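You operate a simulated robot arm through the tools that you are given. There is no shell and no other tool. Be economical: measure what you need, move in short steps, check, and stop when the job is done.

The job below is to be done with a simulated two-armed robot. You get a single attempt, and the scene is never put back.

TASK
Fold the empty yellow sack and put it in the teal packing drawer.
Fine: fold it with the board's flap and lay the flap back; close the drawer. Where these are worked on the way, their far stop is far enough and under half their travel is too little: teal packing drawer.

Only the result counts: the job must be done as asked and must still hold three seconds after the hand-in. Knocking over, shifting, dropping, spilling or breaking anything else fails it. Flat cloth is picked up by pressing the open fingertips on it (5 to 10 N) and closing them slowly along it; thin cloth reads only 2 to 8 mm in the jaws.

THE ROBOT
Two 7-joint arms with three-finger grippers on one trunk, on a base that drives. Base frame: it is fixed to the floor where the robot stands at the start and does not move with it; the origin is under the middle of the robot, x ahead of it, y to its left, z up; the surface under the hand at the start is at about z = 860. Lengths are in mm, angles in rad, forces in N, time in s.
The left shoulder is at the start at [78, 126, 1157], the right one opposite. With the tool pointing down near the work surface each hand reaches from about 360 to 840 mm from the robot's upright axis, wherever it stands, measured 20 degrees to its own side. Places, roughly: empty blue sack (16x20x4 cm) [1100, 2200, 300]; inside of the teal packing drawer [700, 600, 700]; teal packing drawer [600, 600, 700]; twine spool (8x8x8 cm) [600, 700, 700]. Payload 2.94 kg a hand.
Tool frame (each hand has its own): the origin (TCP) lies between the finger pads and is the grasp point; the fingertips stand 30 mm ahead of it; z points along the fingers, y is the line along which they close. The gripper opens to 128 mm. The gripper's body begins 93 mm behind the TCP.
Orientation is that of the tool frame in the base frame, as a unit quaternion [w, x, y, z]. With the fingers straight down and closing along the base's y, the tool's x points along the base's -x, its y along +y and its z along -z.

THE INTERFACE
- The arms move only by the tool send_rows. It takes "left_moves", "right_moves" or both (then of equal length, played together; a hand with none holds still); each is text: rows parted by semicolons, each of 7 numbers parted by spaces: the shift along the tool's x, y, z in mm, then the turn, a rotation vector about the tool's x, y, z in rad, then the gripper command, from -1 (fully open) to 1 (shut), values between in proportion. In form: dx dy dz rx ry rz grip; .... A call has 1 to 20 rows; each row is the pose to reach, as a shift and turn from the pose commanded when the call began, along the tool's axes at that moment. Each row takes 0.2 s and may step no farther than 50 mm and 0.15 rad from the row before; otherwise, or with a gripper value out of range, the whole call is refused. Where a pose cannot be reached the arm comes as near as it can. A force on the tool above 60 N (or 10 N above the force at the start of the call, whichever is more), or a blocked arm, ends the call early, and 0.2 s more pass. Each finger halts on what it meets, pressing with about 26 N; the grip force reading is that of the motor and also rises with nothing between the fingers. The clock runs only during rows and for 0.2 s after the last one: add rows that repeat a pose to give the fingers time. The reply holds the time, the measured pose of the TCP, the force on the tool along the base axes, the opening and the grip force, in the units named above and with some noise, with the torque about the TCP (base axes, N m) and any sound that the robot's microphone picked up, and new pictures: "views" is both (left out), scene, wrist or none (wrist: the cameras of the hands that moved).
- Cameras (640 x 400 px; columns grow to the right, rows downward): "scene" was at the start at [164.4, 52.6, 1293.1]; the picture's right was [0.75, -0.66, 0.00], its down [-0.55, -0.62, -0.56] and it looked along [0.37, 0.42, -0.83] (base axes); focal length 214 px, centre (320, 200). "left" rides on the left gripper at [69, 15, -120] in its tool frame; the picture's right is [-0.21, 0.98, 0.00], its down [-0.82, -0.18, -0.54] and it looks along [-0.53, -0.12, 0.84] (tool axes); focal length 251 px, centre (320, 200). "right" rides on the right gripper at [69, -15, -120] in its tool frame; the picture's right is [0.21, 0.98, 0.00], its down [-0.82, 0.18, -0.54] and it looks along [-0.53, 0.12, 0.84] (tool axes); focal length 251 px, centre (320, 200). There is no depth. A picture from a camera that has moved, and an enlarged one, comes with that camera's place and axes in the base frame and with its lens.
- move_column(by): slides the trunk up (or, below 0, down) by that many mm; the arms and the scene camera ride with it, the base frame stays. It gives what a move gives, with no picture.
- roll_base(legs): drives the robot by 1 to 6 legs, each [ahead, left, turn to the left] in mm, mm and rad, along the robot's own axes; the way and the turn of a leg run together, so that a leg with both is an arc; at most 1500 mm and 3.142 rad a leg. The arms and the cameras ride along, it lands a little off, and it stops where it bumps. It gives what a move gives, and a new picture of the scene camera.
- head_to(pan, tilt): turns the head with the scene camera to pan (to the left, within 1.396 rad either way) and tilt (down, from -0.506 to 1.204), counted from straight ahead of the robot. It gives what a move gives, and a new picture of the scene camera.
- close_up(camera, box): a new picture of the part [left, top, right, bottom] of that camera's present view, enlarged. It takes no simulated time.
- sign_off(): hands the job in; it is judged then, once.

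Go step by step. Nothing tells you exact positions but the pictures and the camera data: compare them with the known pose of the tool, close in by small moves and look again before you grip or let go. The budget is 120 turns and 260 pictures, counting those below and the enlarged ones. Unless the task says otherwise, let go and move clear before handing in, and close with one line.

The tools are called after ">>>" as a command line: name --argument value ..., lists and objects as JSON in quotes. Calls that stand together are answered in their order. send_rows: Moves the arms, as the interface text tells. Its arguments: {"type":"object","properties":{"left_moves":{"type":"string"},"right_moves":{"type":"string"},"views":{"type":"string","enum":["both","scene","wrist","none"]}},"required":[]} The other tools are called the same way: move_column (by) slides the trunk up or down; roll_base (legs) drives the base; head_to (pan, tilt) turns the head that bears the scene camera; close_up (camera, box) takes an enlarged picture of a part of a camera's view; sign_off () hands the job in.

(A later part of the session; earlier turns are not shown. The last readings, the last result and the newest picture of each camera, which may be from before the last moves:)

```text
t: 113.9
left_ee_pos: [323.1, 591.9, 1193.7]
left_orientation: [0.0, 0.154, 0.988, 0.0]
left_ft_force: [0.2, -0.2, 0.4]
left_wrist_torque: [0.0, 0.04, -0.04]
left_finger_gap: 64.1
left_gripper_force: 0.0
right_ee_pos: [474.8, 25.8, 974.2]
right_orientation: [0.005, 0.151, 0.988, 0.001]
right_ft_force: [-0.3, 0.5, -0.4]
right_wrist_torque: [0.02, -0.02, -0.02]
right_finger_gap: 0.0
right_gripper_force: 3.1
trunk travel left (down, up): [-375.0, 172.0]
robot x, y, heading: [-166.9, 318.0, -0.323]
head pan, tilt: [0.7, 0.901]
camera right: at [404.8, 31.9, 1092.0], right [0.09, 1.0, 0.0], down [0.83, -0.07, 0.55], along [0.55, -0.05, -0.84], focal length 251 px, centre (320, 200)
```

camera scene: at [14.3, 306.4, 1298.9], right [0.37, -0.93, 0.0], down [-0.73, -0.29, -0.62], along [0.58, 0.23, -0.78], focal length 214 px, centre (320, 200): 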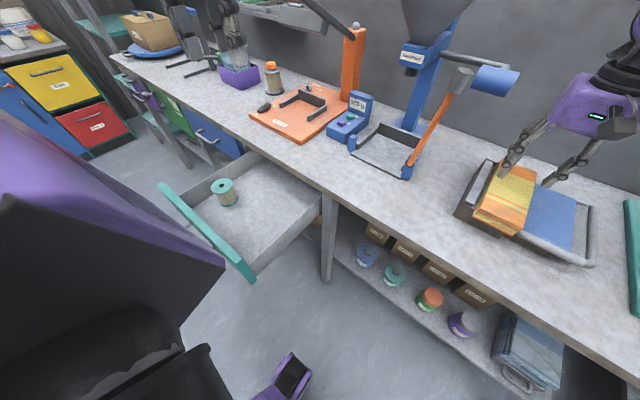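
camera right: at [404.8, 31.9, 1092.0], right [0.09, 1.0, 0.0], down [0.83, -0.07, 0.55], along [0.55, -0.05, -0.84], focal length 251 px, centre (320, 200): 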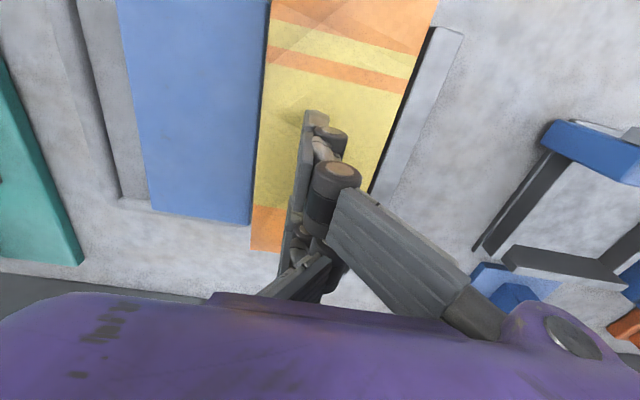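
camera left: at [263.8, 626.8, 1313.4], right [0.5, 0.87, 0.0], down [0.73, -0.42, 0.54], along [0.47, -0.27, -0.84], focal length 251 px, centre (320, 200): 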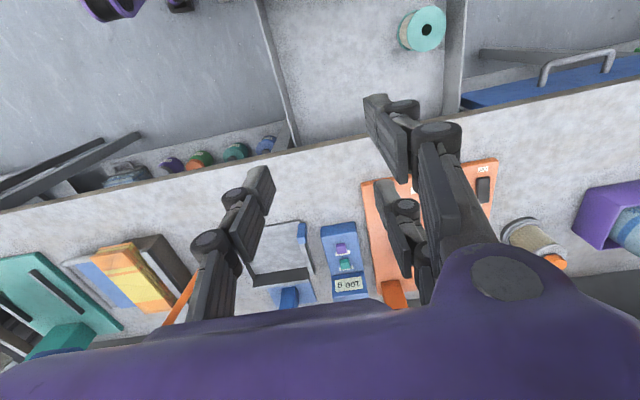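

Pinching the top doesn't catch this thick packet (top at z≈940). It's ~85 mm wide, so I'll grip it across its width, with the tips just above the side wall (≈920).

>>> send_rows --right_moves "0 0 -20 0 0 0 0.4; 0 4 -20 0 0 0 -0.2; 0 4 -20 0 0 0 -0.8; 0 4 -20 0 0 0 -1; 0 4 -20 0 0 0 -1; 0 4 -8 0 0 0 -1; 0 4 4 0 0 0 -1; 0 4 12 0 0 0 -1; 0 4 12 0 0 0 -1" --views "wrist"

>>> close_up --camera "scene" --box '[440, 100, 600, 280]'

```text
t: 115.9
left_ee_pos: [323.3, 593.3, 1193.2]
left_orientation: [-0.001, 0.153, 0.988, 0.0]
left_ft_force: [0.4, 0.0, 0.1]
left_wrist_torque: [0.0, -0.04, -0.01]
left_finger_gap: 64.1
left_gripper_force: 0.1
right_ee_pos: [474.1, 30.9, 961.4]
right_orientation: [0.006, 0.15, 0.989, 0.001]
right_ft_force: [0.0, -0.2, 0.0]
right_wrist_torque: [0.02, 0.01, 0.02]
right_finger_gap: 128.0
right_gripper_force: 0.0
trunk travel left (down, up): [-375.0, 172.0]
robot x, y, heading: [-164.8, 316.2, -0.321]
head pan, tilt: [0.7, 0.901]
camera right: at [404.6, 36.4, 1079.8], right [0.09, 1.0, 0.0], down [0.83, -0.07, 0.55], along [0.55, -0.05, -0.83], focal length 251 px, centre (320, 200)
```

right: 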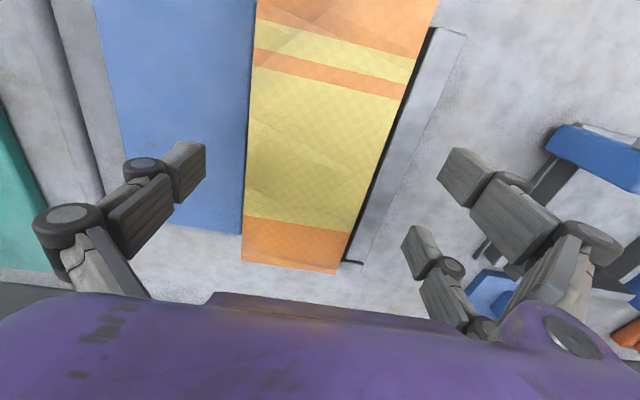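

```text
2.22 times, centred on (520, 190) of scene
camera zoom: at [14.4, 305.8, 1298.9], right [0.37, -0.93, 0.0], down [-0.73, -0.29, -0.62], along [0.58, 0.23, -0.78], focal length 477 px, centre (-124, 222)
```

zoom: 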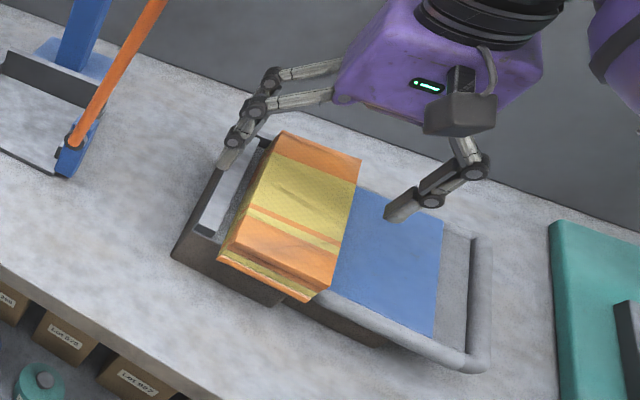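

The fingers straddle the packet. I'll lower 3 mm and close slowly on its sides.

>>> send_rows --right_moves "0 0 3 0 0 0 -1; 0 0 3 0 0 0 -0.8; 0 0 3 0 0 0 -0.65; 0 0 3 0 0 0 -0.5; 0 0 3 0 0 0 -0.35; 0 0 3 0 0 0 -0.2; 0 0 3 0 0 0 0; 0 0 3 0 0 0 0.2; 0 0 3 0 0 0 0.2" --views "wrist"

```text
t: 117.9
left_ee_pos: [322.1, 593.3, 1193.9]
left_orientation: [-0.001, 0.152, 0.988, 0.0]
left_ft_force: [0.1, 0.1, 0.3]
left_wrist_torque: [0.0, 0.01, 0.0]
left_finger_gap: 63.9
left_gripper_force: 0.0
right_ee_pos: [475.1, 31.6, 958.0]
right_orientation: [0.005, 0.151, 0.989, 0.001]
right_ft_force: [0.2, -1.0, 2.8]
right_wrist_torque: [-0.07, 0.0, 0.2]
right_finger_gap: 79.5
right_gripper_force: 26.2
trunk travel left (down, up): [-375.0, 172.0]
robot x, y, heading: [-164.8, 313.7, -0.321]
head pan, tilt: [0.7, 0.901]
camera right: at [405.1, 36.5, 1076.5], right [0.09, 1.0, 0.0], down [0.83, -0.07, 0.55], along [0.55, -0.05, -0.83], focal length 251 px, centre (320, 200)
```

right: 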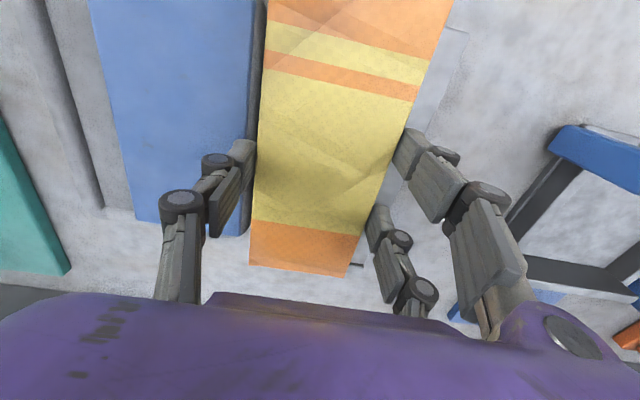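

The packet is held at 79.5 mm with 26 N. I'll lift slowly.

>>> send_rows --right_moves "0 0 0 0 0 0 0.6; 0 0 -5 0 0 0 0.6; 0 0 -12 0 0 0 0.6; 0 0 -20 0 0 0 0.6; 0 0 -30 0 0 0 0.6; 0 0 -40 0 0 0 0.6; 0 0 -40 0 0 0 0.6" --views "both"

```text
t: 119.5
left_ee_pos: [324.5, 592.9, 1193.2]
left_orientation: [0.0, 0.153, 0.988, 0.0]
left_ft_force: [0.5, 0.6, -0.1]
left_wrist_torque: [0.01, 0.03, 0.0]
left_finger_gap: 63.7
left_gripper_force: 0.0
right_ee_pos: [476.5, 29.0, 996.6]
right_orientation: [0.005, 0.151, 0.988, 0.001]
right_ft_force: [0.2, 0.1, -1.6]
right_wrist_torque: [-0.02, -0.03, -0.01]
right_finger_gap: 79.4
right_gripper_force: 26.2
trunk travel left (down, up): [-375.0, 172.0]
robot x, y, heading: [-168.2, 317.7, -0.317]
head pan, tilt: [0.7, 0.901]
camera scene: at [14.5, 305.7, 1298.8], right [0.37, -0.93, 0.0], down [-0.73, -0.29, -0.62], along [0.58, 0.23, -0.78], focal length 214 px, centre (320, 200)
camera right: at [406.2, 36.0, 1116.4], right [0.09, 1.0, 0.0], down [0.83, -0.07, 0.55], along [0.55, -0.05, -0.84], focal length 251 px, centre (320, 200)
```

scene: 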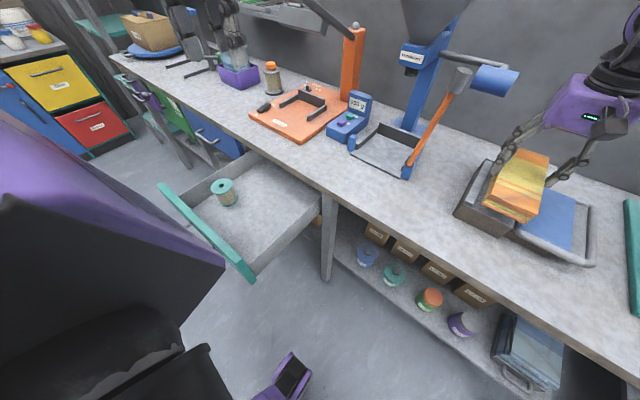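
right: 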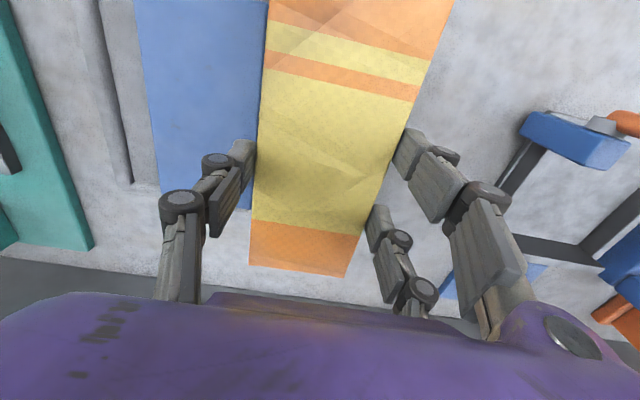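

Lifted cleanly. I'll raise and draw it back over the bench edge.

>>> send_rows --right_moves "0 0 -30 0 0 0 0.6; 0 -3 -60 0 0 0 0.6; 20 -6 -90 0 0 0 0.6; 45 -10 -115 0 0 0 0.6; 70 -15 -135 0 0 0 0.6; 95 -20 -150 0 0 0 0.6; 120 -24 -153 0 0 0 0.6; 145 -28 -153 0 0 0 0.6; 170 -32 -153 0 0 0 0.6; 195 -36 -153 0 0 0 0.6; 216 -39 -153 0 0 0 0.6; 216 -39 -153 0 0 0 0.6" --views "scene"

```text
t: 122.1
left_ee_pos: [323.1, 593.1, 1193.0]
left_orientation: [0.0, 0.153, 0.988, 0.0]
left_ft_force: [0.2, 0.7, -0.1]
left_wrist_torque: [0.06, 0.02, 0.01]
left_finger_gap: 63.9
left_gripper_force: 0.0
right_ee_pos: [258.5, 58.1, 1147.2]
right_orientation: [0.006, 0.152, 0.988, 0.001]
right_ft_force: [0.4, 0.5, -0.2]
right_wrist_torque: [0.04, 0.0, -0.02]
right_finger_gap: 79.5
right_gripper_force: 26.4
trunk travel left (down, up): [-375.0, 172.0]
robot x, y, heading: [-170.1, 317.7, -0.32]
head pan, tilt: [0.7, 0.901]
camera scene: at [14.7, 305.7, 1298.8], right [0.37, -0.93, 0.0], down [-0.73, -0.29, -0.62], along [0.58, 0.23, -0.78], focal length 214 px, centre (320, 200)
```

scene: 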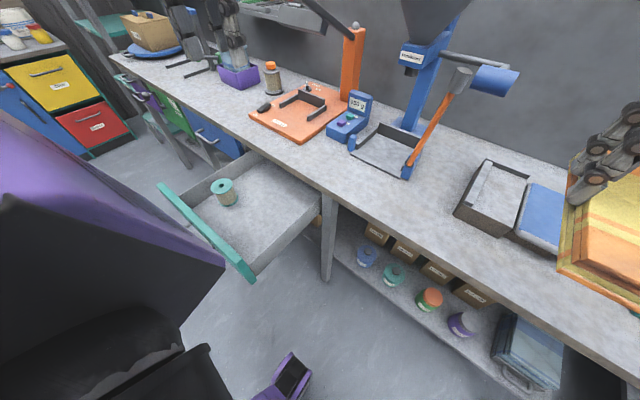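

The packet is clear of the bench. Now I drive: back 175 mm first, then left about 600 mm, to stand in front of the open drawer.

>>> roll_base --legs '[[-175, 0, 0.0]]'

```text
t: 123.6
left_ee_pos: [160.9, 648.3, 1194.2]
left_orientation: [-0.001, 0.153, 0.988, 0.001]
left_ft_force: [0.4, 0.1, -0.4]
left_wrist_torque: [0.03, -0.04, -0.04]
left_finger_gap: 63.9
left_gripper_force: 0.0
right_ee_pos: [96.4, 113.7, 1145.9]
right_orientation: [0.005, 0.151, 0.989, 0.002]
right_ft_force: [-1.0, 0.2, -0.8]
right_wrist_torque: [-0.01, 0.02, 0.0]
right_finger_gap: 79.5
right_gripper_force: 25.5
trunk travel left (down, up): [-375.0, 172.0]
robot x, y, heading: [-331.8, 370.8, -0.32]
head pan, tilt: [0.7, 0.901]
camera scene: at [-149.0, 360.0, 1298.8], right [0.37, -0.93, 0.0], down [-0.73, -0.29, -0.62], along [0.58, 0.23, -0.78], focal length 214 px, centre (320, 200)
```

scene: 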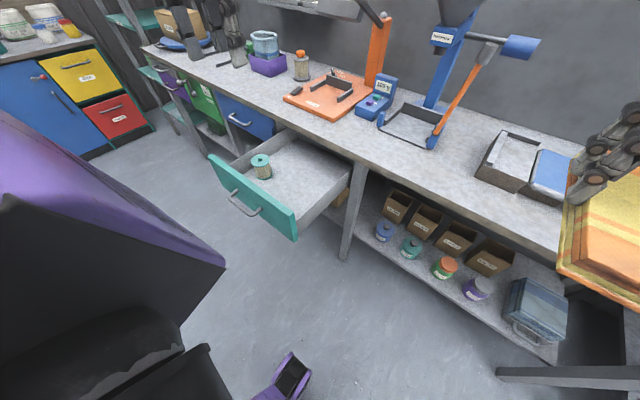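

Clear. Now left 590 mm.

>>> roll_base --legs '[[-15, 590, 0.015]]'

>>> head_to --pan 0.0 --tilt 0.85

```text
t: 129.1
left_ee_pos: [325.1, 1200.2, 1194.0]
left_orientation: [0.0, 0.151, 0.988, 0.0]
left_ft_force: [0.8, 0.6, 0.1]
left_wrist_torque: [0.0, 0.01, 0.01]
left_finger_gap: 64.0
left_gripper_force: 0.1
right_ee_pos: [261.1, 664.6, 1145.4]
right_orientation: [0.005, 0.15, 0.989, 0.001]
right_ft_force: [-0.3, 0.3, -0.5]
right_wrist_torque: [-0.01, -0.04, 0.01]
right_finger_gap: 79.3
right_gripper_force: 26.2
trunk travel left (down, up): [-375.0, 172.0]
robot x, y, heading: [-161.9, 921.3, -0.313]
head pan, tilt: [0.7, 0.901]
camera scene: at [17.2, 910.9, 1298.9], right [0.37, -0.93, 0.0], down [-0.73, -0.29, -0.62], along [0.58, 0.23, -0.78], focal length 214 px, centre (320, 200)
```

scene: 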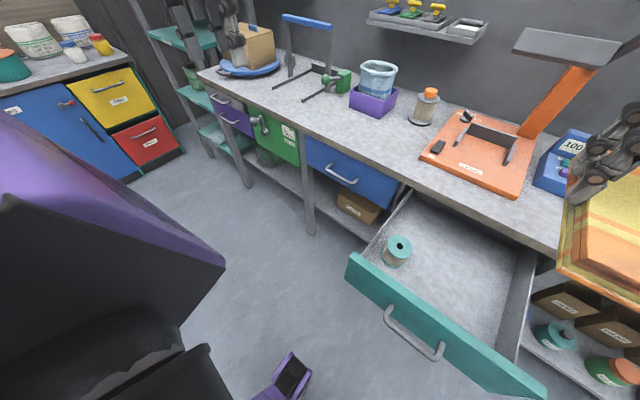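

```text
t: 130.2
left_ee_pos: [325.8, 1199.7, 1193.4]
left_orientation: [-0.001, 0.152, 0.988, 0.0]
left_ft_force: [-0.6, 0.2, -0.2]
left_wrist_torque: [0.04, 0.0, -0.02]
left_finger_gap: 64.2
left_gripper_force: 0.1
right_ee_pos: [262.3, 665.3, 1144.8]
right_orientation: [0.006, 0.149, 0.989, 0.0]
right_ft_force: [-0.6, -0.9, 0.3]
right_wrist_torque: [0.0, -0.06, 0.0]
right_finger_gap: 79.3
right_gripper_force: 25.7
trunk travel left (down, up): [-375.0, 172.0]
robot x, y, heading: [-164.4, 919.0, -0.315]
head pan, tilt: [0.0, 0.85]
camera scene: at [21.4, 858.4, 1302.7], right [-0.31, -0.95, 0.0], down [-0.71, 0.23, -0.66], along [0.63, -0.21, -0.75], focal length 214 px, centre (320, 200)
```

scene: 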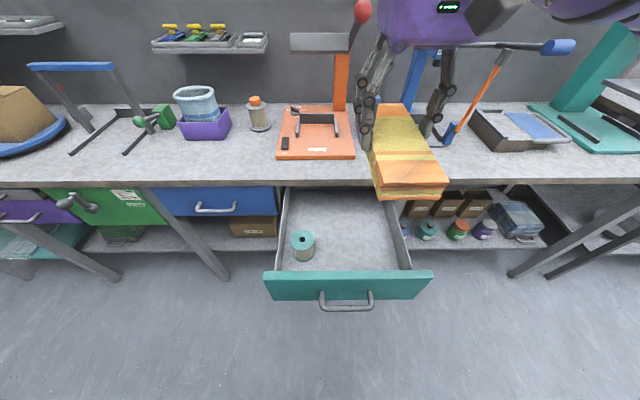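

I have a fine view: the drawer interior spans v≈575–935 with the spool at v≈870. I'll place the packet at u≈100, v≈690, descending first to above the drawer.

>>> send_rows --right_moves "-15 -8 0 0 0 0 0.6; -30 -16 20 0 0 0 0.6; -47 -23 50 0 0 0 0.6; -47 -23 85 0 0 0 0.6; -47 -23 120 0 0 0 0.6; -47 -23 155 0 0 0 0.6; -47 -23 190 0 0 0 0.6; -47 -23 225 0 0 0 0.6; -47 -23 250 0 0 0 0.6; -47 -23 250 0 0 0 0.6" --views "both"

```text
t: 132.4
left_ee_pos: [326.8, 1198.5, 1194.1]
left_orientation: [0.0, 0.151, 0.989, 0.0]
left_ft_force: [0.0, 0.6, 0.2]
left_wrist_torque: [-0.03, 0.0, -0.04]
left_finger_gap: 64.0
left_gripper_force: 0.1
right_ee_pos: [301.1, 626.8, 895.3]
right_orientation: [0.005, 0.149, 0.989, 0.001]
right_ft_force: [0.0, 0.1, -0.6]
right_wrist_torque: [0.01, -0.01, -0.02]
right_finger_gap: 79.4
right_gripper_force: 25.5
trunk travel left (down, up): [-375.0, 172.0]
robot x, y, heading: [-163.2, 922.2, -0.316]
head pan, tilt: [0.0, 0.85]
camera scene: at [21.2, 858.4, 1302.8], right [-0.31, -0.95, 0.0], down [-0.71, 0.23, -0.66], along [0.63, -0.21, -0.75], focal length 214 px, centre (320, 200)
camera right: at [231.6, 632.8, 1014.1], right [0.08, 1.0, 0.0], down [0.83, -0.07, 0.55], along [0.55, -0.04, -0.84], focal length 251 px, centre (320, 200)
```

scene: 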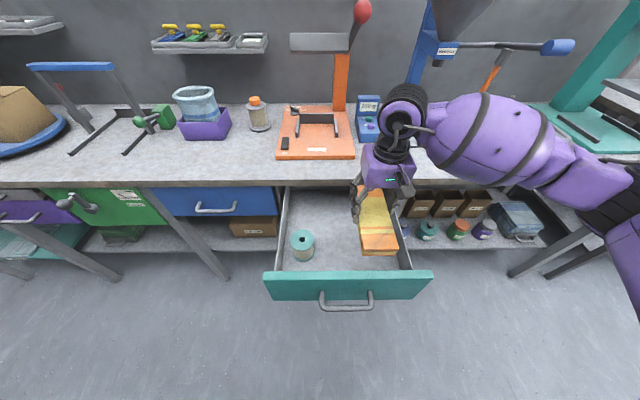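
right: 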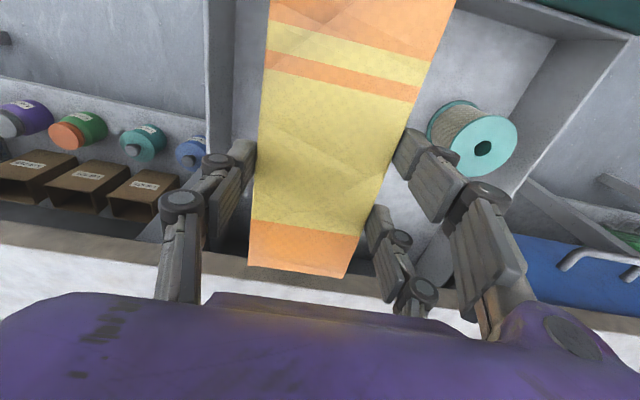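

The packet lengthwise is a tight fit between the drawer front and the bench edge, so I'll turn it 90° to lie along the drawer's width. First raise, then yaw.

>>> send_rows --right_moves "0 0 -30 0 0 0 0.6; 4 2 -65 0 0 0 0.6; 8 4 -100 0 0 0 0.6; 8 8 -110 0 0 -0.13 0.6; 8 12 -110 0 0 -0.26 0.6; 8 12 -110 0 0 -0.39 0.6; 8 12 -110 0 0 -0.52 0.6; 8 12 -110 0 0 -0.65 0.6; 8 12 -110 0 0 -0.78 0.6; 8 12 -110 0 0 -0.91 0.6; 8 12 -110 0 0 -1.04 0.6; 8 12 -110 0 0 -1.17 0.6; 8 12 -110 0 0 -1.30 0.6; 8 12 -110 0 0 -1.43 0.6; 8 12 -110 0 0 -1.56 0.6; 8 12 -110 0 0 -1.56 0.6" --views "both"

```text
t: 135.8
left_ee_pos: [325.4, 1199.9, 1194.2]
left_orientation: [-0.002, 0.151, 0.988, 0.001]
left_ft_force: [0.1, -0.1, 0.3]
left_wrist_torque: [0.0, -0.02, 0.01]
left_finger_gap: 64.2
left_gripper_force: 0.0
right_ee_pos: [301.3, 660.7, 994.4]
right_orientation: [0.011, -0.427, 0.903, -0.042]
right_ft_force: [-0.2, 0.2, -0.3]
right_wrist_torque: [0.0, 0.03, 0.0]
right_finger_gap: 79.4
right_gripper_force: 25.4
right hand out of reach, approached as far as the arm can: row 12, 13, 14, 15, 16
trunk travel left (down, up): [-375.0, 172.0]
robot x, y, heading: [-166.0, 923.2, -0.321]
head pan, tilt: [0.0, 0.85]
camera scene: at [21.3, 858.6, 1302.8], right [-0.31, -0.95, 0.0], down [-0.71, 0.23, -0.66], along [0.63, -0.21, -0.75], focal length 214 px, centre (320, 200)
camera right: at [263.5, 605.6, 1115.6], right [-0.89, 0.45, -0.08], down [0.35, 0.79, 0.51], along [0.29, 0.42, -0.86], focal length 251 px, centre (320, 200)
```

scene: 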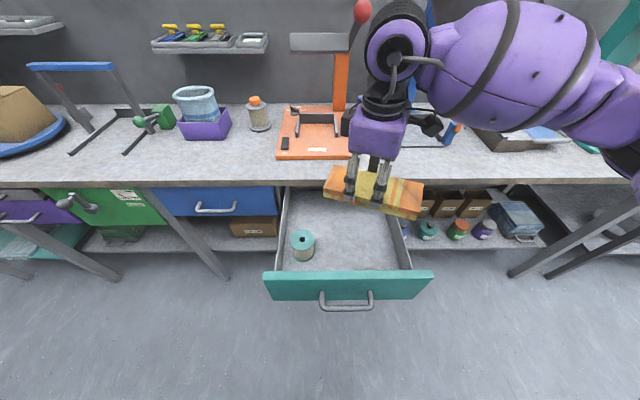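
right: 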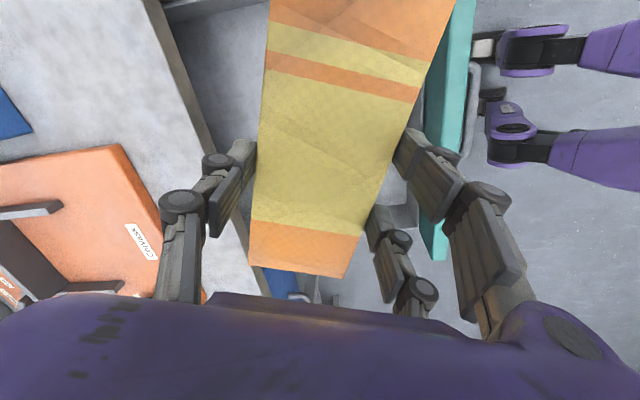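

The wrist reached about 70° of the 90°. Turning the base left by 0.38 rad gives me the rest, with free space around at this height.

>>> roll_base --legs '[[0, 0, 0.38]]'

>>> head_to --pan -0.4 --tilt 0.9

```text
t: 137.3
left_ee_pos: [179.9, 1365.6, 1193.2]
left_orientation: [-0.001, -0.046, 0.999, 0.0]
left_ft_force: [0.3, -0.5, -0.5]
left_wrist_torque: [-0.01, 0.01, 0.02]
left_finger_gap: 64.1
left_gripper_force: 0.0
right_ee_pos: [365.6, 859.6, 994.0]
right_orientation: [0.019, -0.596, 0.802, -0.039]
right_ft_force: [-0.8, -0.2, -0.7]
right_wrist_torque: [0.01, -0.02, -0.02]
right_finger_gap: 79.5
right_gripper_force: 26.3
trunk travel left (down, up): [-375.0, 172.0]
robot x, y, heading: [-166.9, 918.7, 0.075]
head pan, tilt: [0.0, 0.85]
camera scene: at [30.6, 934.7, 1302.8], right [0.08, -1.0, 0.0], down [-0.75, -0.06, -0.66], along [0.66, 0.05, -0.75], focal length 214 px, centre (320, 200)
```

scene: 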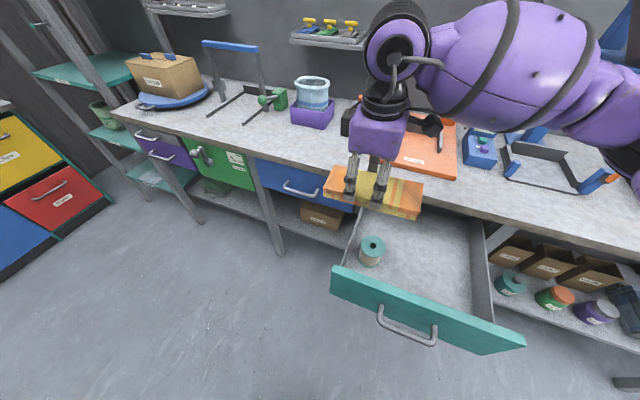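

```text
t: 138.2
left_ee_pos: [180.5, 1366.5, 1192.9]
left_orientation: [-0.001, -0.045, 0.999, 0.0]
left_ft_force: [-0.2, 0.3, 1.0]
left_wrist_torque: [0.01, 0.02, -0.02]
left_finger_gap: 64.0
left_gripper_force: 0.0
right_ee_pos: [365.3, 859.3, 994.6]
right_orientation: [0.017, -0.595, 0.803, -0.039]
right_ft_force: [-0.5, -0.1, -0.2]
right_wrist_torque: [-0.02, 0.01, -0.01]
right_finger_gap: 79.4
right_gripper_force: 26.2
trunk travel left (down, up): [-375.0, 172.0]
robot x, y, heading: [-165.2, 920.1, 0.076]
head pan, tilt: [-0.4, 0.901]
camera scene: at [24.3, 904.8, 1298.9], right [-0.32, -0.95, 0.0], down [-0.74, 0.25, -0.62], along [0.59, -0.2, -0.78], focal length 214 px, centre (320, 200)
```

scene: 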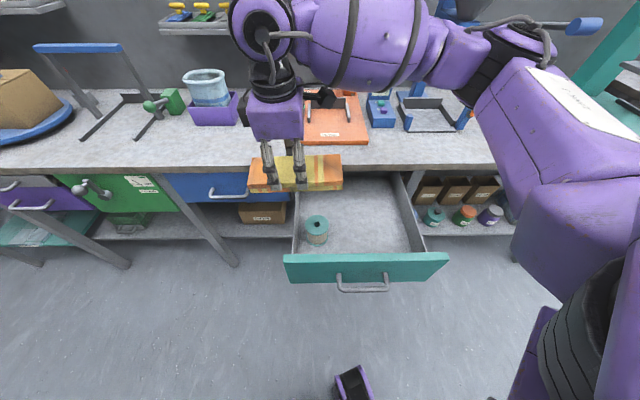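

The packet now lies parallel to the drawer front. I'll move it right to v≈697 and level the small tilt.

>>> send_rows --right_moves "30 1 0 -0.01 -0.002 0 0.6; 60 2 0 -0.02 -0.005 0 0.6; 90 3 0 -0.03 -0.007 0 0.6; 120 4 0 -0.04 -0.01 0 0.6; 150 5 0 -0.055 -0.013 0 0.6; 180 5 0 -0.07 -0.016 0 0.6; 210 5 0 -0.083 -0.019 0 0.6; 232 5 0 -0.083 -0.019 0 0.6; 232 5 0 -0.083 -0.019 0 0.6" --views "both"

```text
t: 140.2
left_ee_pos: [179.5, 1365.6, 1193.0]
left_orientation: [-0.001, -0.045, 0.999, 0.0]
left_ft_force: [-0.8, -0.1, -0.3]
left_wrist_torque: [0.0, 0.01, 0.01]
left_finger_gap: 64.2
left_gripper_force: 0.2
right_ee_pos: [241.9, 730.5, 1027.9]
right_orientation: [0.001, -0.596, 0.803, -0.001]
right_ft_force: [0.1, -0.2, -0.5]
right_wrist_torque: [0.0, 0.02, -0.04]
right_finger_gap: 79.3
right_gripper_force: 26.0
right hand out of reach, approached as far as the arm can: row 1, 2, 3, 4, 5, 6, 7, 8, 9
trunk travel left (down, up): [-375.0, 172.0]
robot x, y, heading: [-163.5, 920.1, 0.076]
head pan, tilt: [-0.4, 0.901]
camera scene: at [29.5, 914.6, 1302.8], right [-0.17, -0.98, 0.0], down [-0.74, 0.13, -0.66], along [0.65, -0.12, -0.75], focal length 214 px, centre (320, 200)
camera right: at [237.8, 659.6, 1147.2], right [-1.0, 0.08, 0.0], down [0.06, 0.84, 0.54], along [0.04, 0.54, -0.84], focal length 251 px, centre (320, 200)
```

scene: 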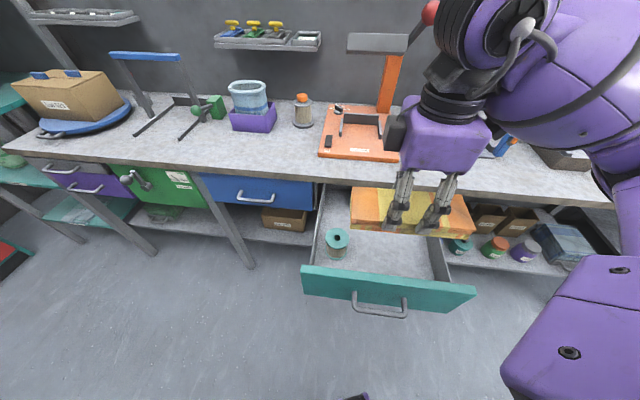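
right: 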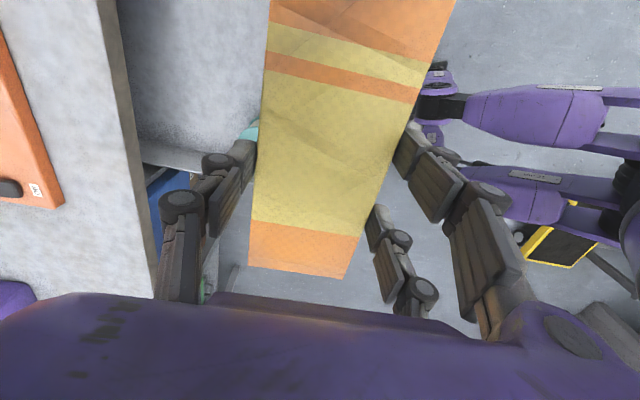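

The arm is at its limit there; a small base shift (42 mm ahead, 94 mm right) will bring the packet over the target.

>>> roll_base --legs '[[42, -94, 0]]'

```text
t: 141.7
left_ee_pos: [228.7, 1275.0, 1193.7]
left_orientation: [0.0, -0.046, 0.999, 0.001]
left_ft_force: [-0.4, 0.2, 0.3]
left_wrist_torque: [-0.03, -0.01, -0.01]
left_finger_gap: 63.9
left_gripper_force: 0.2
right_ee_pos: [292.9, 640.1, 1027.9]
right_orientation: [0.001, -0.596, 0.803, -0.001]
right_ft_force: [0.5, -0.4, -0.3]
right_wrist_torque: [0.01, 0.0, 0.0]
right_finger_gap: 79.3
right_gripper_force: 26.3
trunk travel left (down, up): [-375.0, 172.0]
robot x, y, heading: [-114.6, 829.2, 0.081]
head pan, tilt: [-0.4, 0.901]
camera scene: at [79.0, 822.7, 1303.1], right [-0.18, -0.98, 0.0], down [-0.74, 0.13, -0.66], along [0.65, -0.12, -0.75], focal length 214 px, centre (320, 200)
```

scene: 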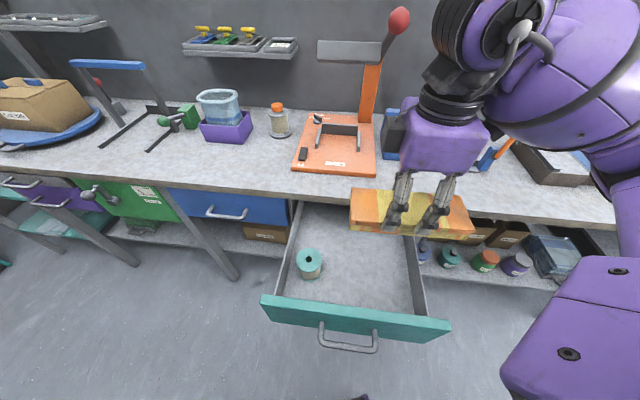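

The packet is above the target spot. I'll lower the whole trunk 240 mm, which keeps the arm posture, and look.

>>> move_column --by -200

>>> send_rows --right_moves "0 0 0 0 0 0 0.6" --views "both"

```text
t: 143.9
left_ee_pos: [227.6, 1273.0, 994.9]
left_orientation: [-0.001, -0.047, 0.999, 0.0]
left_ft_force: [-0.1, 1.2, -0.3]
left_wrist_torque: [-0.01, -0.01, 0.0]
left_finger_gap: 64.0
left_gripper_force: 0.0
right_ee_pos: [296.7, 638.8, 818.6]
right_orientation: [-0.012, -0.596, 0.803, 0.006]
right_ft_force: [-0.2, -0.4, -0.6]
right_wrist_torque: [0.01, -0.05, 0.02]
right_finger_gap: 79.5
right_gripper_force: 25.9
trunk travel left (down, up): [-175.0, 372.0]
robot x, y, heading: [-114.1, 826.4, 0.081]
head pan, tilt: [-0.4, 0.901]
```

```text
t: 144.3
left_ee_pos: [228.7, 1274.1, 994.7]
left_orientation: [-0.001, -0.046, 0.999, 0.0]
left_ft_force: [0.0, -0.6, 0.0]
left_wrist_torque: [-0.02, 0.01, -0.04]
left_finger_gap: 64.3
left_gripper_force: 0.1
right_ee_pos: [297.0, 638.2, 818.6]
right_orientation: [-0.012, -0.596, 0.803, 0.007]
right_ft_force: [0.2, 0.6, -1.2]
right_wrist_torque: [0.03, -0.02, 0.0]
right_finger_gap: 79.2
right_gripper_force: 26.4
trunk travel left (down, up): [-175.0, 372.0]
robot x, y, heading: [-112.6, 827.4, 0.076]
head pan, tilt: [-0.4, 0.901]
camera scene: at [138.7, 826.9, 1099.6], right [-0.18, -0.98, 0.0], down [-0.71, 0.13, -0.69], along [0.68, -0.12, -0.72], focal length 214 px, centre (320, 200)
camera right: at [296.4, 569.0, 937.2], right [-1.0, 0.08, 0.03], down [0.08, 0.84, 0.54], along [0.02, 0.54, -0.84], focal length 251 px, centre (320, 200)
```

scene: 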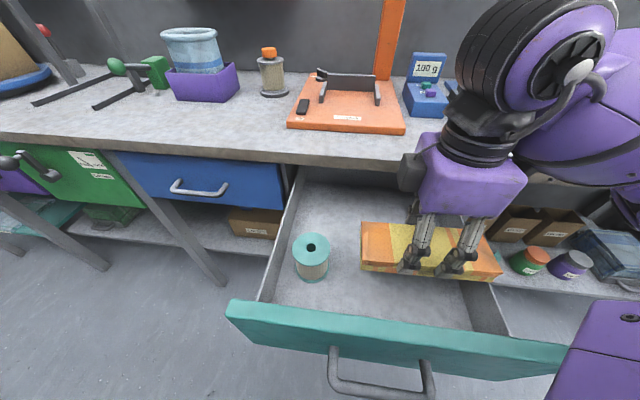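
right: 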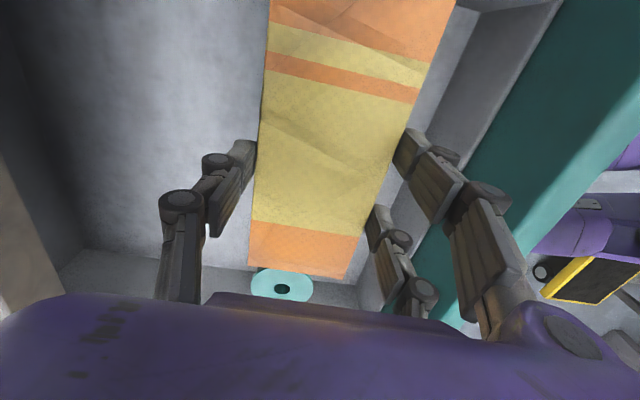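

The packet is inside the drawer outline but close to its right wall; I'll shift it 22 mm left (the spool leaves ~60 mm) and lower 45 mm.

>>> send_rows --right_moves "-8 0 0 0 0 0 0.6; -16 0 0 0 0 0 0.6; -22 0 0 0 0 0 0.6; -22 0 0 0 0 0 0.6" --views "scene"

>>> close_up --camera "scene" --box '[220, 160, 600, 380]'

```text
t: 145.3
left_ee_pos: [229.1, 1274.5, 992.7]
left_orientation: [-0.001, -0.046, 0.999, 0.0]
left_ft_force: [0.3, 0.6, -0.2]
left_wrist_torque: [-0.01, -0.01, 0.04]
left_finger_gap: 64.0
left_gripper_force: 0.1
right_ee_pos: [302.1, 659.8, 817.2]
right_orientation: [-0.011, -0.596, 0.803, 0.007]
right_ft_force: [0.4, 0.0, -0.9]
right_wrist_torque: [0.02, -0.01, 0.01]
right_finger_gap: 79.4
right_gripper_force: 25.6
trunk travel left (down, up): [-175.0, 372.0]
robot x, y, heading: [-119.1, 825.6, 0.077]
head pan, tilt: [-0.4, 0.901]
camera scene: at [136.5, 822.8, 1097.4], right [-0.23, -0.97, 0.0], down [-0.72, 0.17, -0.67], along [0.66, -0.16, -0.74], focal length 214 px, centre (320, 200)
```

scene: 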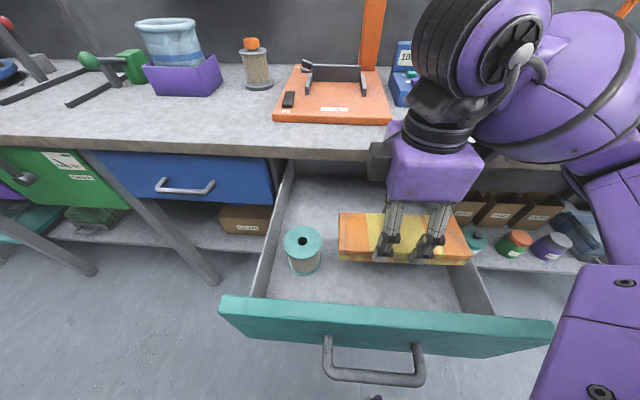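

```text
1.68 times, centred on (410, 270) of scene
camera zoom: at [136.5, 822.8, 1097.4], right [-0.23, -0.97, 0.0], down [-0.72, 0.17, -0.67], along [0.66, -0.16, -0.74], focal length 361 px, centre (168, 82)
```

zoom: 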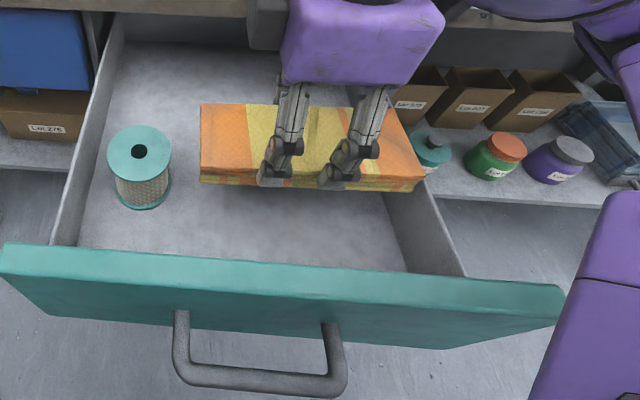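

The packet spans v≈592–807 between the wall (≈575) and the spool (≈835). Good; lower further in steps.

>>> move_column --by -40

>>> move_column --by -12

```text
t: 146.1
left_ee_pos: [227.2, 1274.7, 954.1]
left_orientation: [-0.001, -0.048, 0.999, 0.001]
left_ft_force: [0.2, -0.8, 0.4]
left_wrist_torque: [-0.03, 0.01, 0.02]
left_finger_gap: 64.2
left_gripper_force: 0.0
right_ee_pos: [308.9, 659.9, 767.8]
right_orientation: [-0.022, -0.595, 0.803, 0.014]
right_ft_force: [-0.6, -0.7, 0.0]
right_wrist_torque: [0.04, -0.05, 0.03]
right_finger_gap: 79.5
right_gripper_force: 26.1
trunk travel left (down, up): [-135.0, 412.0]
robot x, y, heading: [-111.7, 826.1, 0.076]
head pan, tilt: [-0.4, 0.901]
```

```text
t: 146.7
left_ee_pos: [227.9, 1274.5, 942.9]
left_orientation: [-0.001, -0.047, 0.999, 0.001]
left_ft_force: [0.1, -0.7, -0.2]
left_wrist_torque: [0.02, 0.01, -0.01]
left_finger_gap: 64.0
left_gripper_force: 0.0
right_ee_pos: [309.1, 659.4, 755.4]
right_orientation: [-0.027, -0.594, 0.804, 0.018]
right_ft_force: [-0.2, -1.0, -0.5]
right_wrist_torque: [-0.01, -0.03, -0.01]
right_finger_gap: 79.6
right_gripper_force: 25.7
trunk travel left (down, up): [-123.0, 424.0]
robot x, y, heading: [-112.3, 826.5, 0.077]
head pan, tilt: [-0.4, 0.901]
```

>>> send_rows --right_moves "0 0 0 0 0 0 0.6" --views "both"

>>> close_up --camera "scene" --box '[220, 160, 600, 380]'

```text
t: 147.1
left_ee_pos: [227.7, 1274.9, 941.4]
left_orientation: [-0.001, -0.048, 0.999, 0.0]
left_ft_force: [-0.2, 0.3, 0.1]
left_wrist_torque: [0.01, -0.03, 0.0]
left_finger_gap: 64.0
left_gripper_force: 0.0
right_ee_pos: [308.0, 658.9, 754.1]
right_orientation: [-0.027, -0.594, 0.804, 0.019]
right_ft_force: [-0.3, -0.9, -0.8]
right_wrist_torque: [0.02, -0.02, 0.02]
right_finger_gap: 79.3
right_gripper_force: 26.2
trunk travel left (down, up): [-123.0, 424.0]
robot x, y, heading: [-115.3, 826.6, 0.077]
head pan, tilt: [-0.4, 0.901]
camera scene: at [157.3, 825.4, 1035.4], right [-0.22, -0.97, 0.0], down [-0.73, 0.17, -0.67], along [0.65, -0.15, -0.74], focal length 214 px, centre (320, 200)
camera right: at [312.3, 589.3, 874.8], right [-0.99, 0.08, 0.06], down [0.1, 0.84, 0.53], along [-0.01, 0.54, -0.84], focal length 251 px, centre (320, 200)
```

scene: 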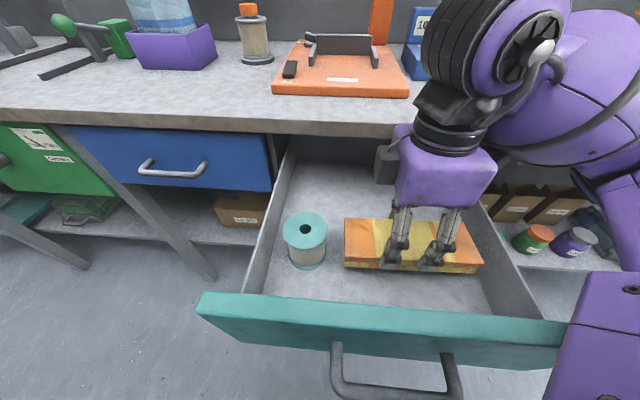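
right: 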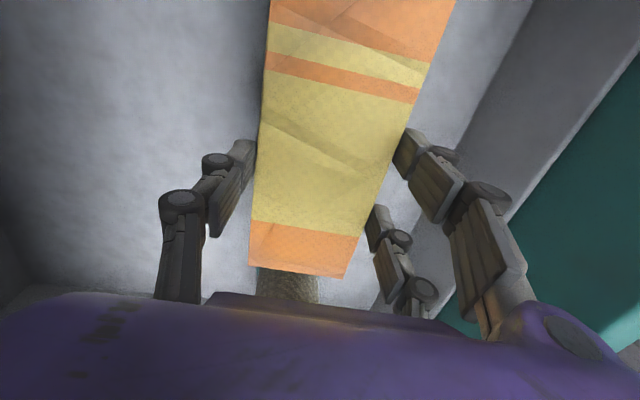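

```text
1.68 times, centred on (410, 270) of scene
camera zoom: at [157.3, 825.4, 1035.4], right [-0.22, -0.97, 0.0], down [-0.73, 0.17, -0.67], along [0.65, -0.15, -0.74], focal length 361 px, centre (168, 82)
```

zoom: 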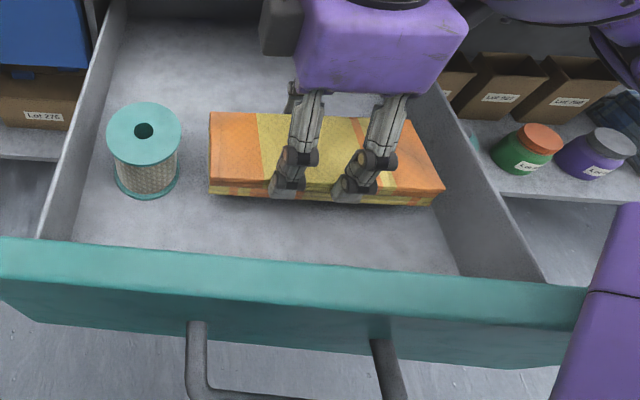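

The packet is down inside the drawer, close to the floor. Lowering gently until it touches.

>>> move_column --by -8

>>> move_column --by -6

```text
t: 147.7
left_ee_pos: [224.0, 1275.7, 937.1]
left_orientation: [0.002, -0.046, 0.999, -0.002]
left_ft_force: [-0.2, -0.3, -0.4]
left_wrist_torque: [0.02, -0.01, -0.02]
left_finger_gap: 64.1
left_gripper_force: 0.1
right_ee_pos: [306.5, 659.4, 752.8]
right_orientation: [-0.027, -0.591, 0.806, 0.015]
right_ft_force: [0.1, -0.6, -0.7]
right_wrist_torque: [-0.02, 0.0, 0.01]
right_finger_gap: 79.3
right_gripper_force: 26.2
trunk travel left (down, up): [-115.0, 432.0]
robot x, y, heading: [-112.9, 827.5, 0.077]
head pan, tilt: [-0.4, 0.901]
```

```text
t: 148.2
left_ee_pos: [221.4, 1278.1, 933.6]
left_orientation: [0.005, -0.046, 0.999, -0.003]
left_ft_force: [-0.4, 0.0, 0.4]
left_wrist_torque: [0.0, -0.01, 0.0]
left_finger_gap: 64.1
left_gripper_force: 0.0
right_ee_pos: [306.3, 657.4, 757.6]
right_orientation: [-0.023, -0.586, 0.81, 0.006]
right_ft_force: [0.5, 0.1, -0.5]
right_wrist_torque: [0.01, 0.01, 0.03]
right_finger_gap: 79.4
right_gripper_force: 26.1
trunk travel left (down, up): [-109.0, 438.0]
robot x, y, heading: [-113.6, 828.1, 0.078]
head pan, tilt: [-0.4, 0.901]
```

The hand no longer descends and the robot tilts slightly, so some arm link rests on the bench edge. I'll raise the trunk 16 mm back and lower the rest with the arm.

>>> move_column --by 16

>>> send_rows --right_moves "0 -10 0 0 0 0 0.6; 0 10 0 0 0 0 0.6; 0 20 0 0 0 0 0.6; 0 20 5 0 0 0 0.6; 0 20 12 0 0 0 0.6; 0 20 12 0 0 0 0.6" --views "both"

```text
t: 148.9
left_ee_pos: [227.7, 1277.5, 940.5]
left_orientation: [-0.002, -0.048, 0.999, 0.0]
left_ft_force: [1.0, 0.6, -1.0]
left_wrist_torque: [0.02, -0.01, 0.05]
left_finger_gap: 64.1
left_gripper_force: 0.0
right_ee_pos: [307.1, 662.1, 753.6]
right_orientation: [-0.033, -0.59, 0.806, 0.026]
right_ft_force: [-0.8, 0.5, -0.5]
right_wrist_torque: [0.0, -0.01, 0.01]
right_finger_gap: 79.5
right_gripper_force: 26.1
trunk travel left (down, up): [-125.0, 422.0]
robot x, y, heading: [-117.6, 832.8, 0.083]
head pan, tilt: [-0.4, 0.901]
```

```text
t: 150.3
left_ee_pos: [228.4, 1273.9, 942.9]
left_orientation: [0.0, -0.046, 0.999, -0.001]
left_ft_force: [-0.1, -0.3, -0.7]
left_wrist_torque: [-0.01, -0.02, 0.0]
left_finger_gap: 64.0
left_gripper_force: 0.0
right_ee_pos: [304.7, 661.8, 760.2]
right_orientation: [-0.032, -0.59, 0.807, 0.024]
right_ft_force: [0.2, 0.2, -0.4]
right_wrist_torque: [0.0, 0.01, 0.01]
right_finger_gap: 79.6
right_gripper_force: 26.2
right hand out of reach, approached as far as the arm can: row 2, 3, 4, 5, 6
trunk travel left (down, up): [-125.0, 422.0]
robot x, y, heading: [-116.3, 826.7, 0.075]
head pan, tilt: [-0.4, 0.901]
camera scene: at [156.1, 825.6, 1036.9], right [-0.22, -0.98, 0.0], down [-0.73, 0.16, -0.66], along [0.64, -0.14, -0.75], focal length 214 px, centre (320, 200)
camera right: at [308.6, 589.9, 879.0], right [-0.99, 0.09, 0.08], down [0.12, 0.84, 0.54], along [-0.02, 0.54, -0.84], focal length 251 px, centre (320, 200)
```

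scene: 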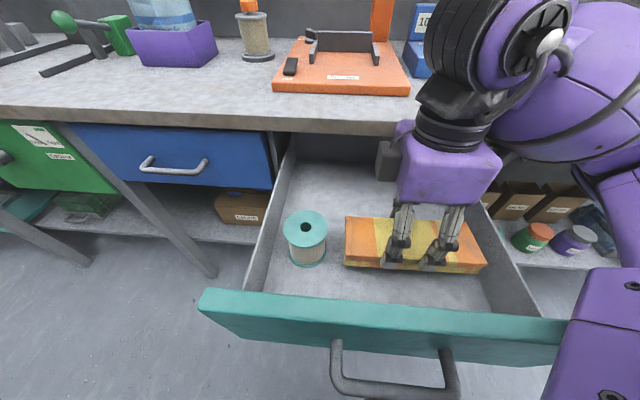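
right: 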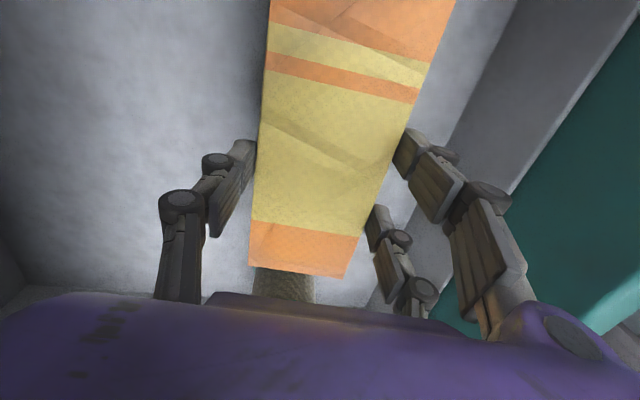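

The packet bottom is some 15–30 mm above the floor. I'll back the base 25 mm (clearing the bench edge) and try lowering again.

>>> roll_base --legs '[[-26, 10, 0]]'

>>> move_column --by -12

```text
t: 151.1
left_ee_pos: [202.1, 1283.2, 944.0]
left_orientation: [-0.001, -0.046, 0.999, 0.0]
left_ft_force: [-0.1, 0.1, 0.3]
left_wrist_torque: [-0.02, -0.07, -0.03]
left_finger_gap: 63.9
left_gripper_force: 0.1
right_ee_pos: [277.0, 668.5, 760.8]
right_orientation: [-0.032, -0.59, 0.806, 0.024]
right_ft_force: [-1.0, 0.2, -1.3]
right_wrist_torque: [0.03, -0.05, -0.04]
right_finger_gap: 79.4
right_gripper_force: 25.7
trunk travel left (down, up): [-125.0, 422.0]
robot x, y, heading: [-138.0, 836.9, 0.08]
head pan, tilt: [-0.4, 0.901]
camera scene: at [128.9, 833.7, 1037.1], right [-0.22, -0.98, 0.0], down [-0.73, 0.17, -0.66], along [0.64, -0.15, -0.75], focal length 214 px, centre (320, 200)
```

scene: 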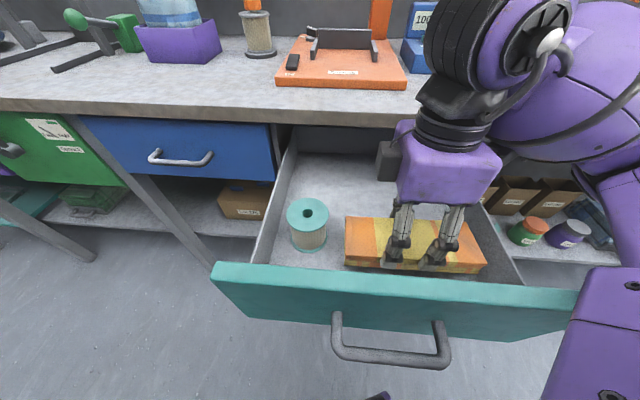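

```text
t: 151.7
left_ee_pos: [199.7, 1282.6, 934.1]
left_orientation: [0.001, -0.047, 0.999, 0.0]
left_ft_force: [0.4, 0.2, -0.4]
left_wrist_torque: [-0.03, 0.01, -0.01]
left_finger_gap: 64.1
left_gripper_force: 0.1
right_ee_pos: [278.0, 667.5, 752.9]
right_orientation: [-0.033, -0.586, 0.809, 0.023]
right_ft_force: [0.0, 0.8, -1.0]
right_wrist_torque: [-0.01, -0.03, -0.05]
right_finger_gap: 79.1
right_gripper_force: 25.2
trunk travel left (down, up): [-113.0, 434.0]
robot x, y, heading: [-139.5, 837.0, 0.077]
head pan, tilt: [-0.4, 0.901]
```

The packet is level, 10–20 mm above the drawer floor and clear of spool and walls. I'll open the fingers to set it down.

>>> send_rows --right_moves "0 0 0 0 0 0 -0.2; 0 0 0 0 0 0 -0.3; 0 0 0 0 0 0 -0.4; 0 0 0 0 0 0 -0.6; 0 0 0 0 0 0 -0.8; 0 0 0 0 0 0 -0.8" --views "both"

```text
t: 153.1
left_ee_pos: [198.7, 1284.5, 933.8]
left_orientation: [0.001, -0.046, 0.999, -0.001]
left_ft_force: [0.7, 0.5, -0.4]
left_wrist_torque: [-0.02, 0.0, 0.01]
left_finger_gap: 64.0
left_gripper_force: 0.0
right_ee_pos: [277.6, 665.7, 751.8]
right_orientation: [-0.031, -0.586, 0.81, 0.019]
right_ft_force: [-0.4, -0.1, -0.5]
right_wrist_torque: [0.04, -0.03, -0.04]
right_finger_gap: 115.0
right_gripper_force: 0.1
trunk travel left (down, up): [-113.0, 434.0]
robot x, y, heading: [-147.5, 835.5, 0.082]
head pan, tilt: [-0.4, 0.901]
camera scene: at [130.9, 835.8, 1024.6], right [-0.22, -0.98, 0.0], down [-0.73, 0.17, -0.66], along [0.65, -0.15, -0.75], focal length 214 px, centre (320, 200)
camera right: at [281.2, 596.6, 872.4], right [-0.99, 0.1, 0.07], down [0.13, 0.84, 0.53], along [-0.01, 0.53, -0.85], focal length 251 px, centre (320, 200)
```

scene: 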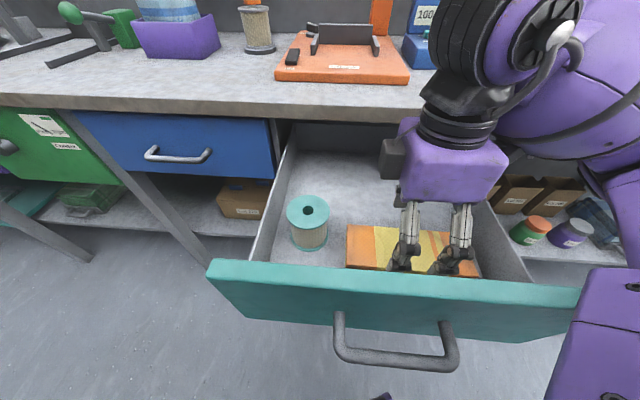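
right: 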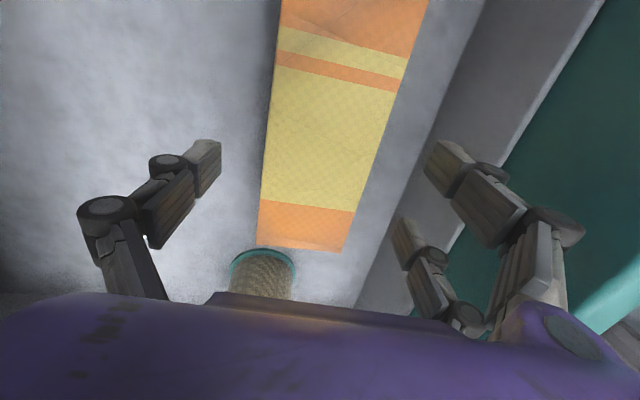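

The packet lies flat in the drawer. I'll raise the trunk to take the hand out.

>>> move_column --by 262

>>> head_to --pan -0.35 --tilt 0.9

```text
t: 155.8
left_ee_pos: [202.6, 1282.2, 1192.9]
left_orientation: [-0.001, -0.047, 0.999, 0.0]
left_ft_force: [-0.3, -0.4, 0.7]
left_wrist_torque: [-0.01, -0.01, -0.02]
left_finger_gap: 64.0
left_gripper_force: 0.1
right_ee_pos: [278.4, 668.0, 1008.0]
right_orientation: [-0.035, -0.588, 0.807, 0.029]
right_ft_force: [-0.3, -0.8, 0.7]
right_wrist_torque: [0.01, 0.01, -0.03]
right_finger_gap: 115.2
right_gripper_force: 0.0
trunk travel left (down, up): [-375.0, 172.0]
robot x, y, heading: [-137.9, 835.8, 0.08]
head pan, tilt: [-0.4, 0.901]
```

```text
t: 156.4
left_ee_pos: [202.1, 1282.4, 1193.6]
left_orientation: [0.0, -0.046, 0.999, 0.0]
left_ft_force: [0.6, -0.5, -0.3]
left_wrist_torque: [0.03, -0.01, -0.01]
left_finger_gap: 64.3
left_gripper_force: 0.0
right_ee_pos: [278.7, 667.8, 1008.3]
right_orientation: [-0.035, -0.587, 0.808, 0.028]
right_ft_force: [0.1, 0.0, 0.9]
right_wrist_torque: [-0.03, -0.01, 0.02]
right_finger_gap: 115.0
right_gripper_force: 0.0
trunk travel left (down, up): [-375.0, 172.0]
robot x, y, heading: [-142.2, 837.0, 0.075]
head pan, tilt: [-0.351, 0.901]
camera scene: at [51.7, 828.6, 1302.4], right [-0.21, -0.98, 0.0], down [-0.74, 0.15, -0.66], along [0.64, -0.13, -0.75], focal length 214 px, centre (320, 200)
```

scene: 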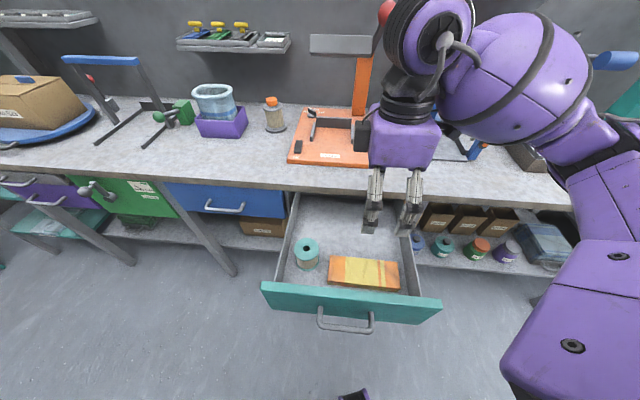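

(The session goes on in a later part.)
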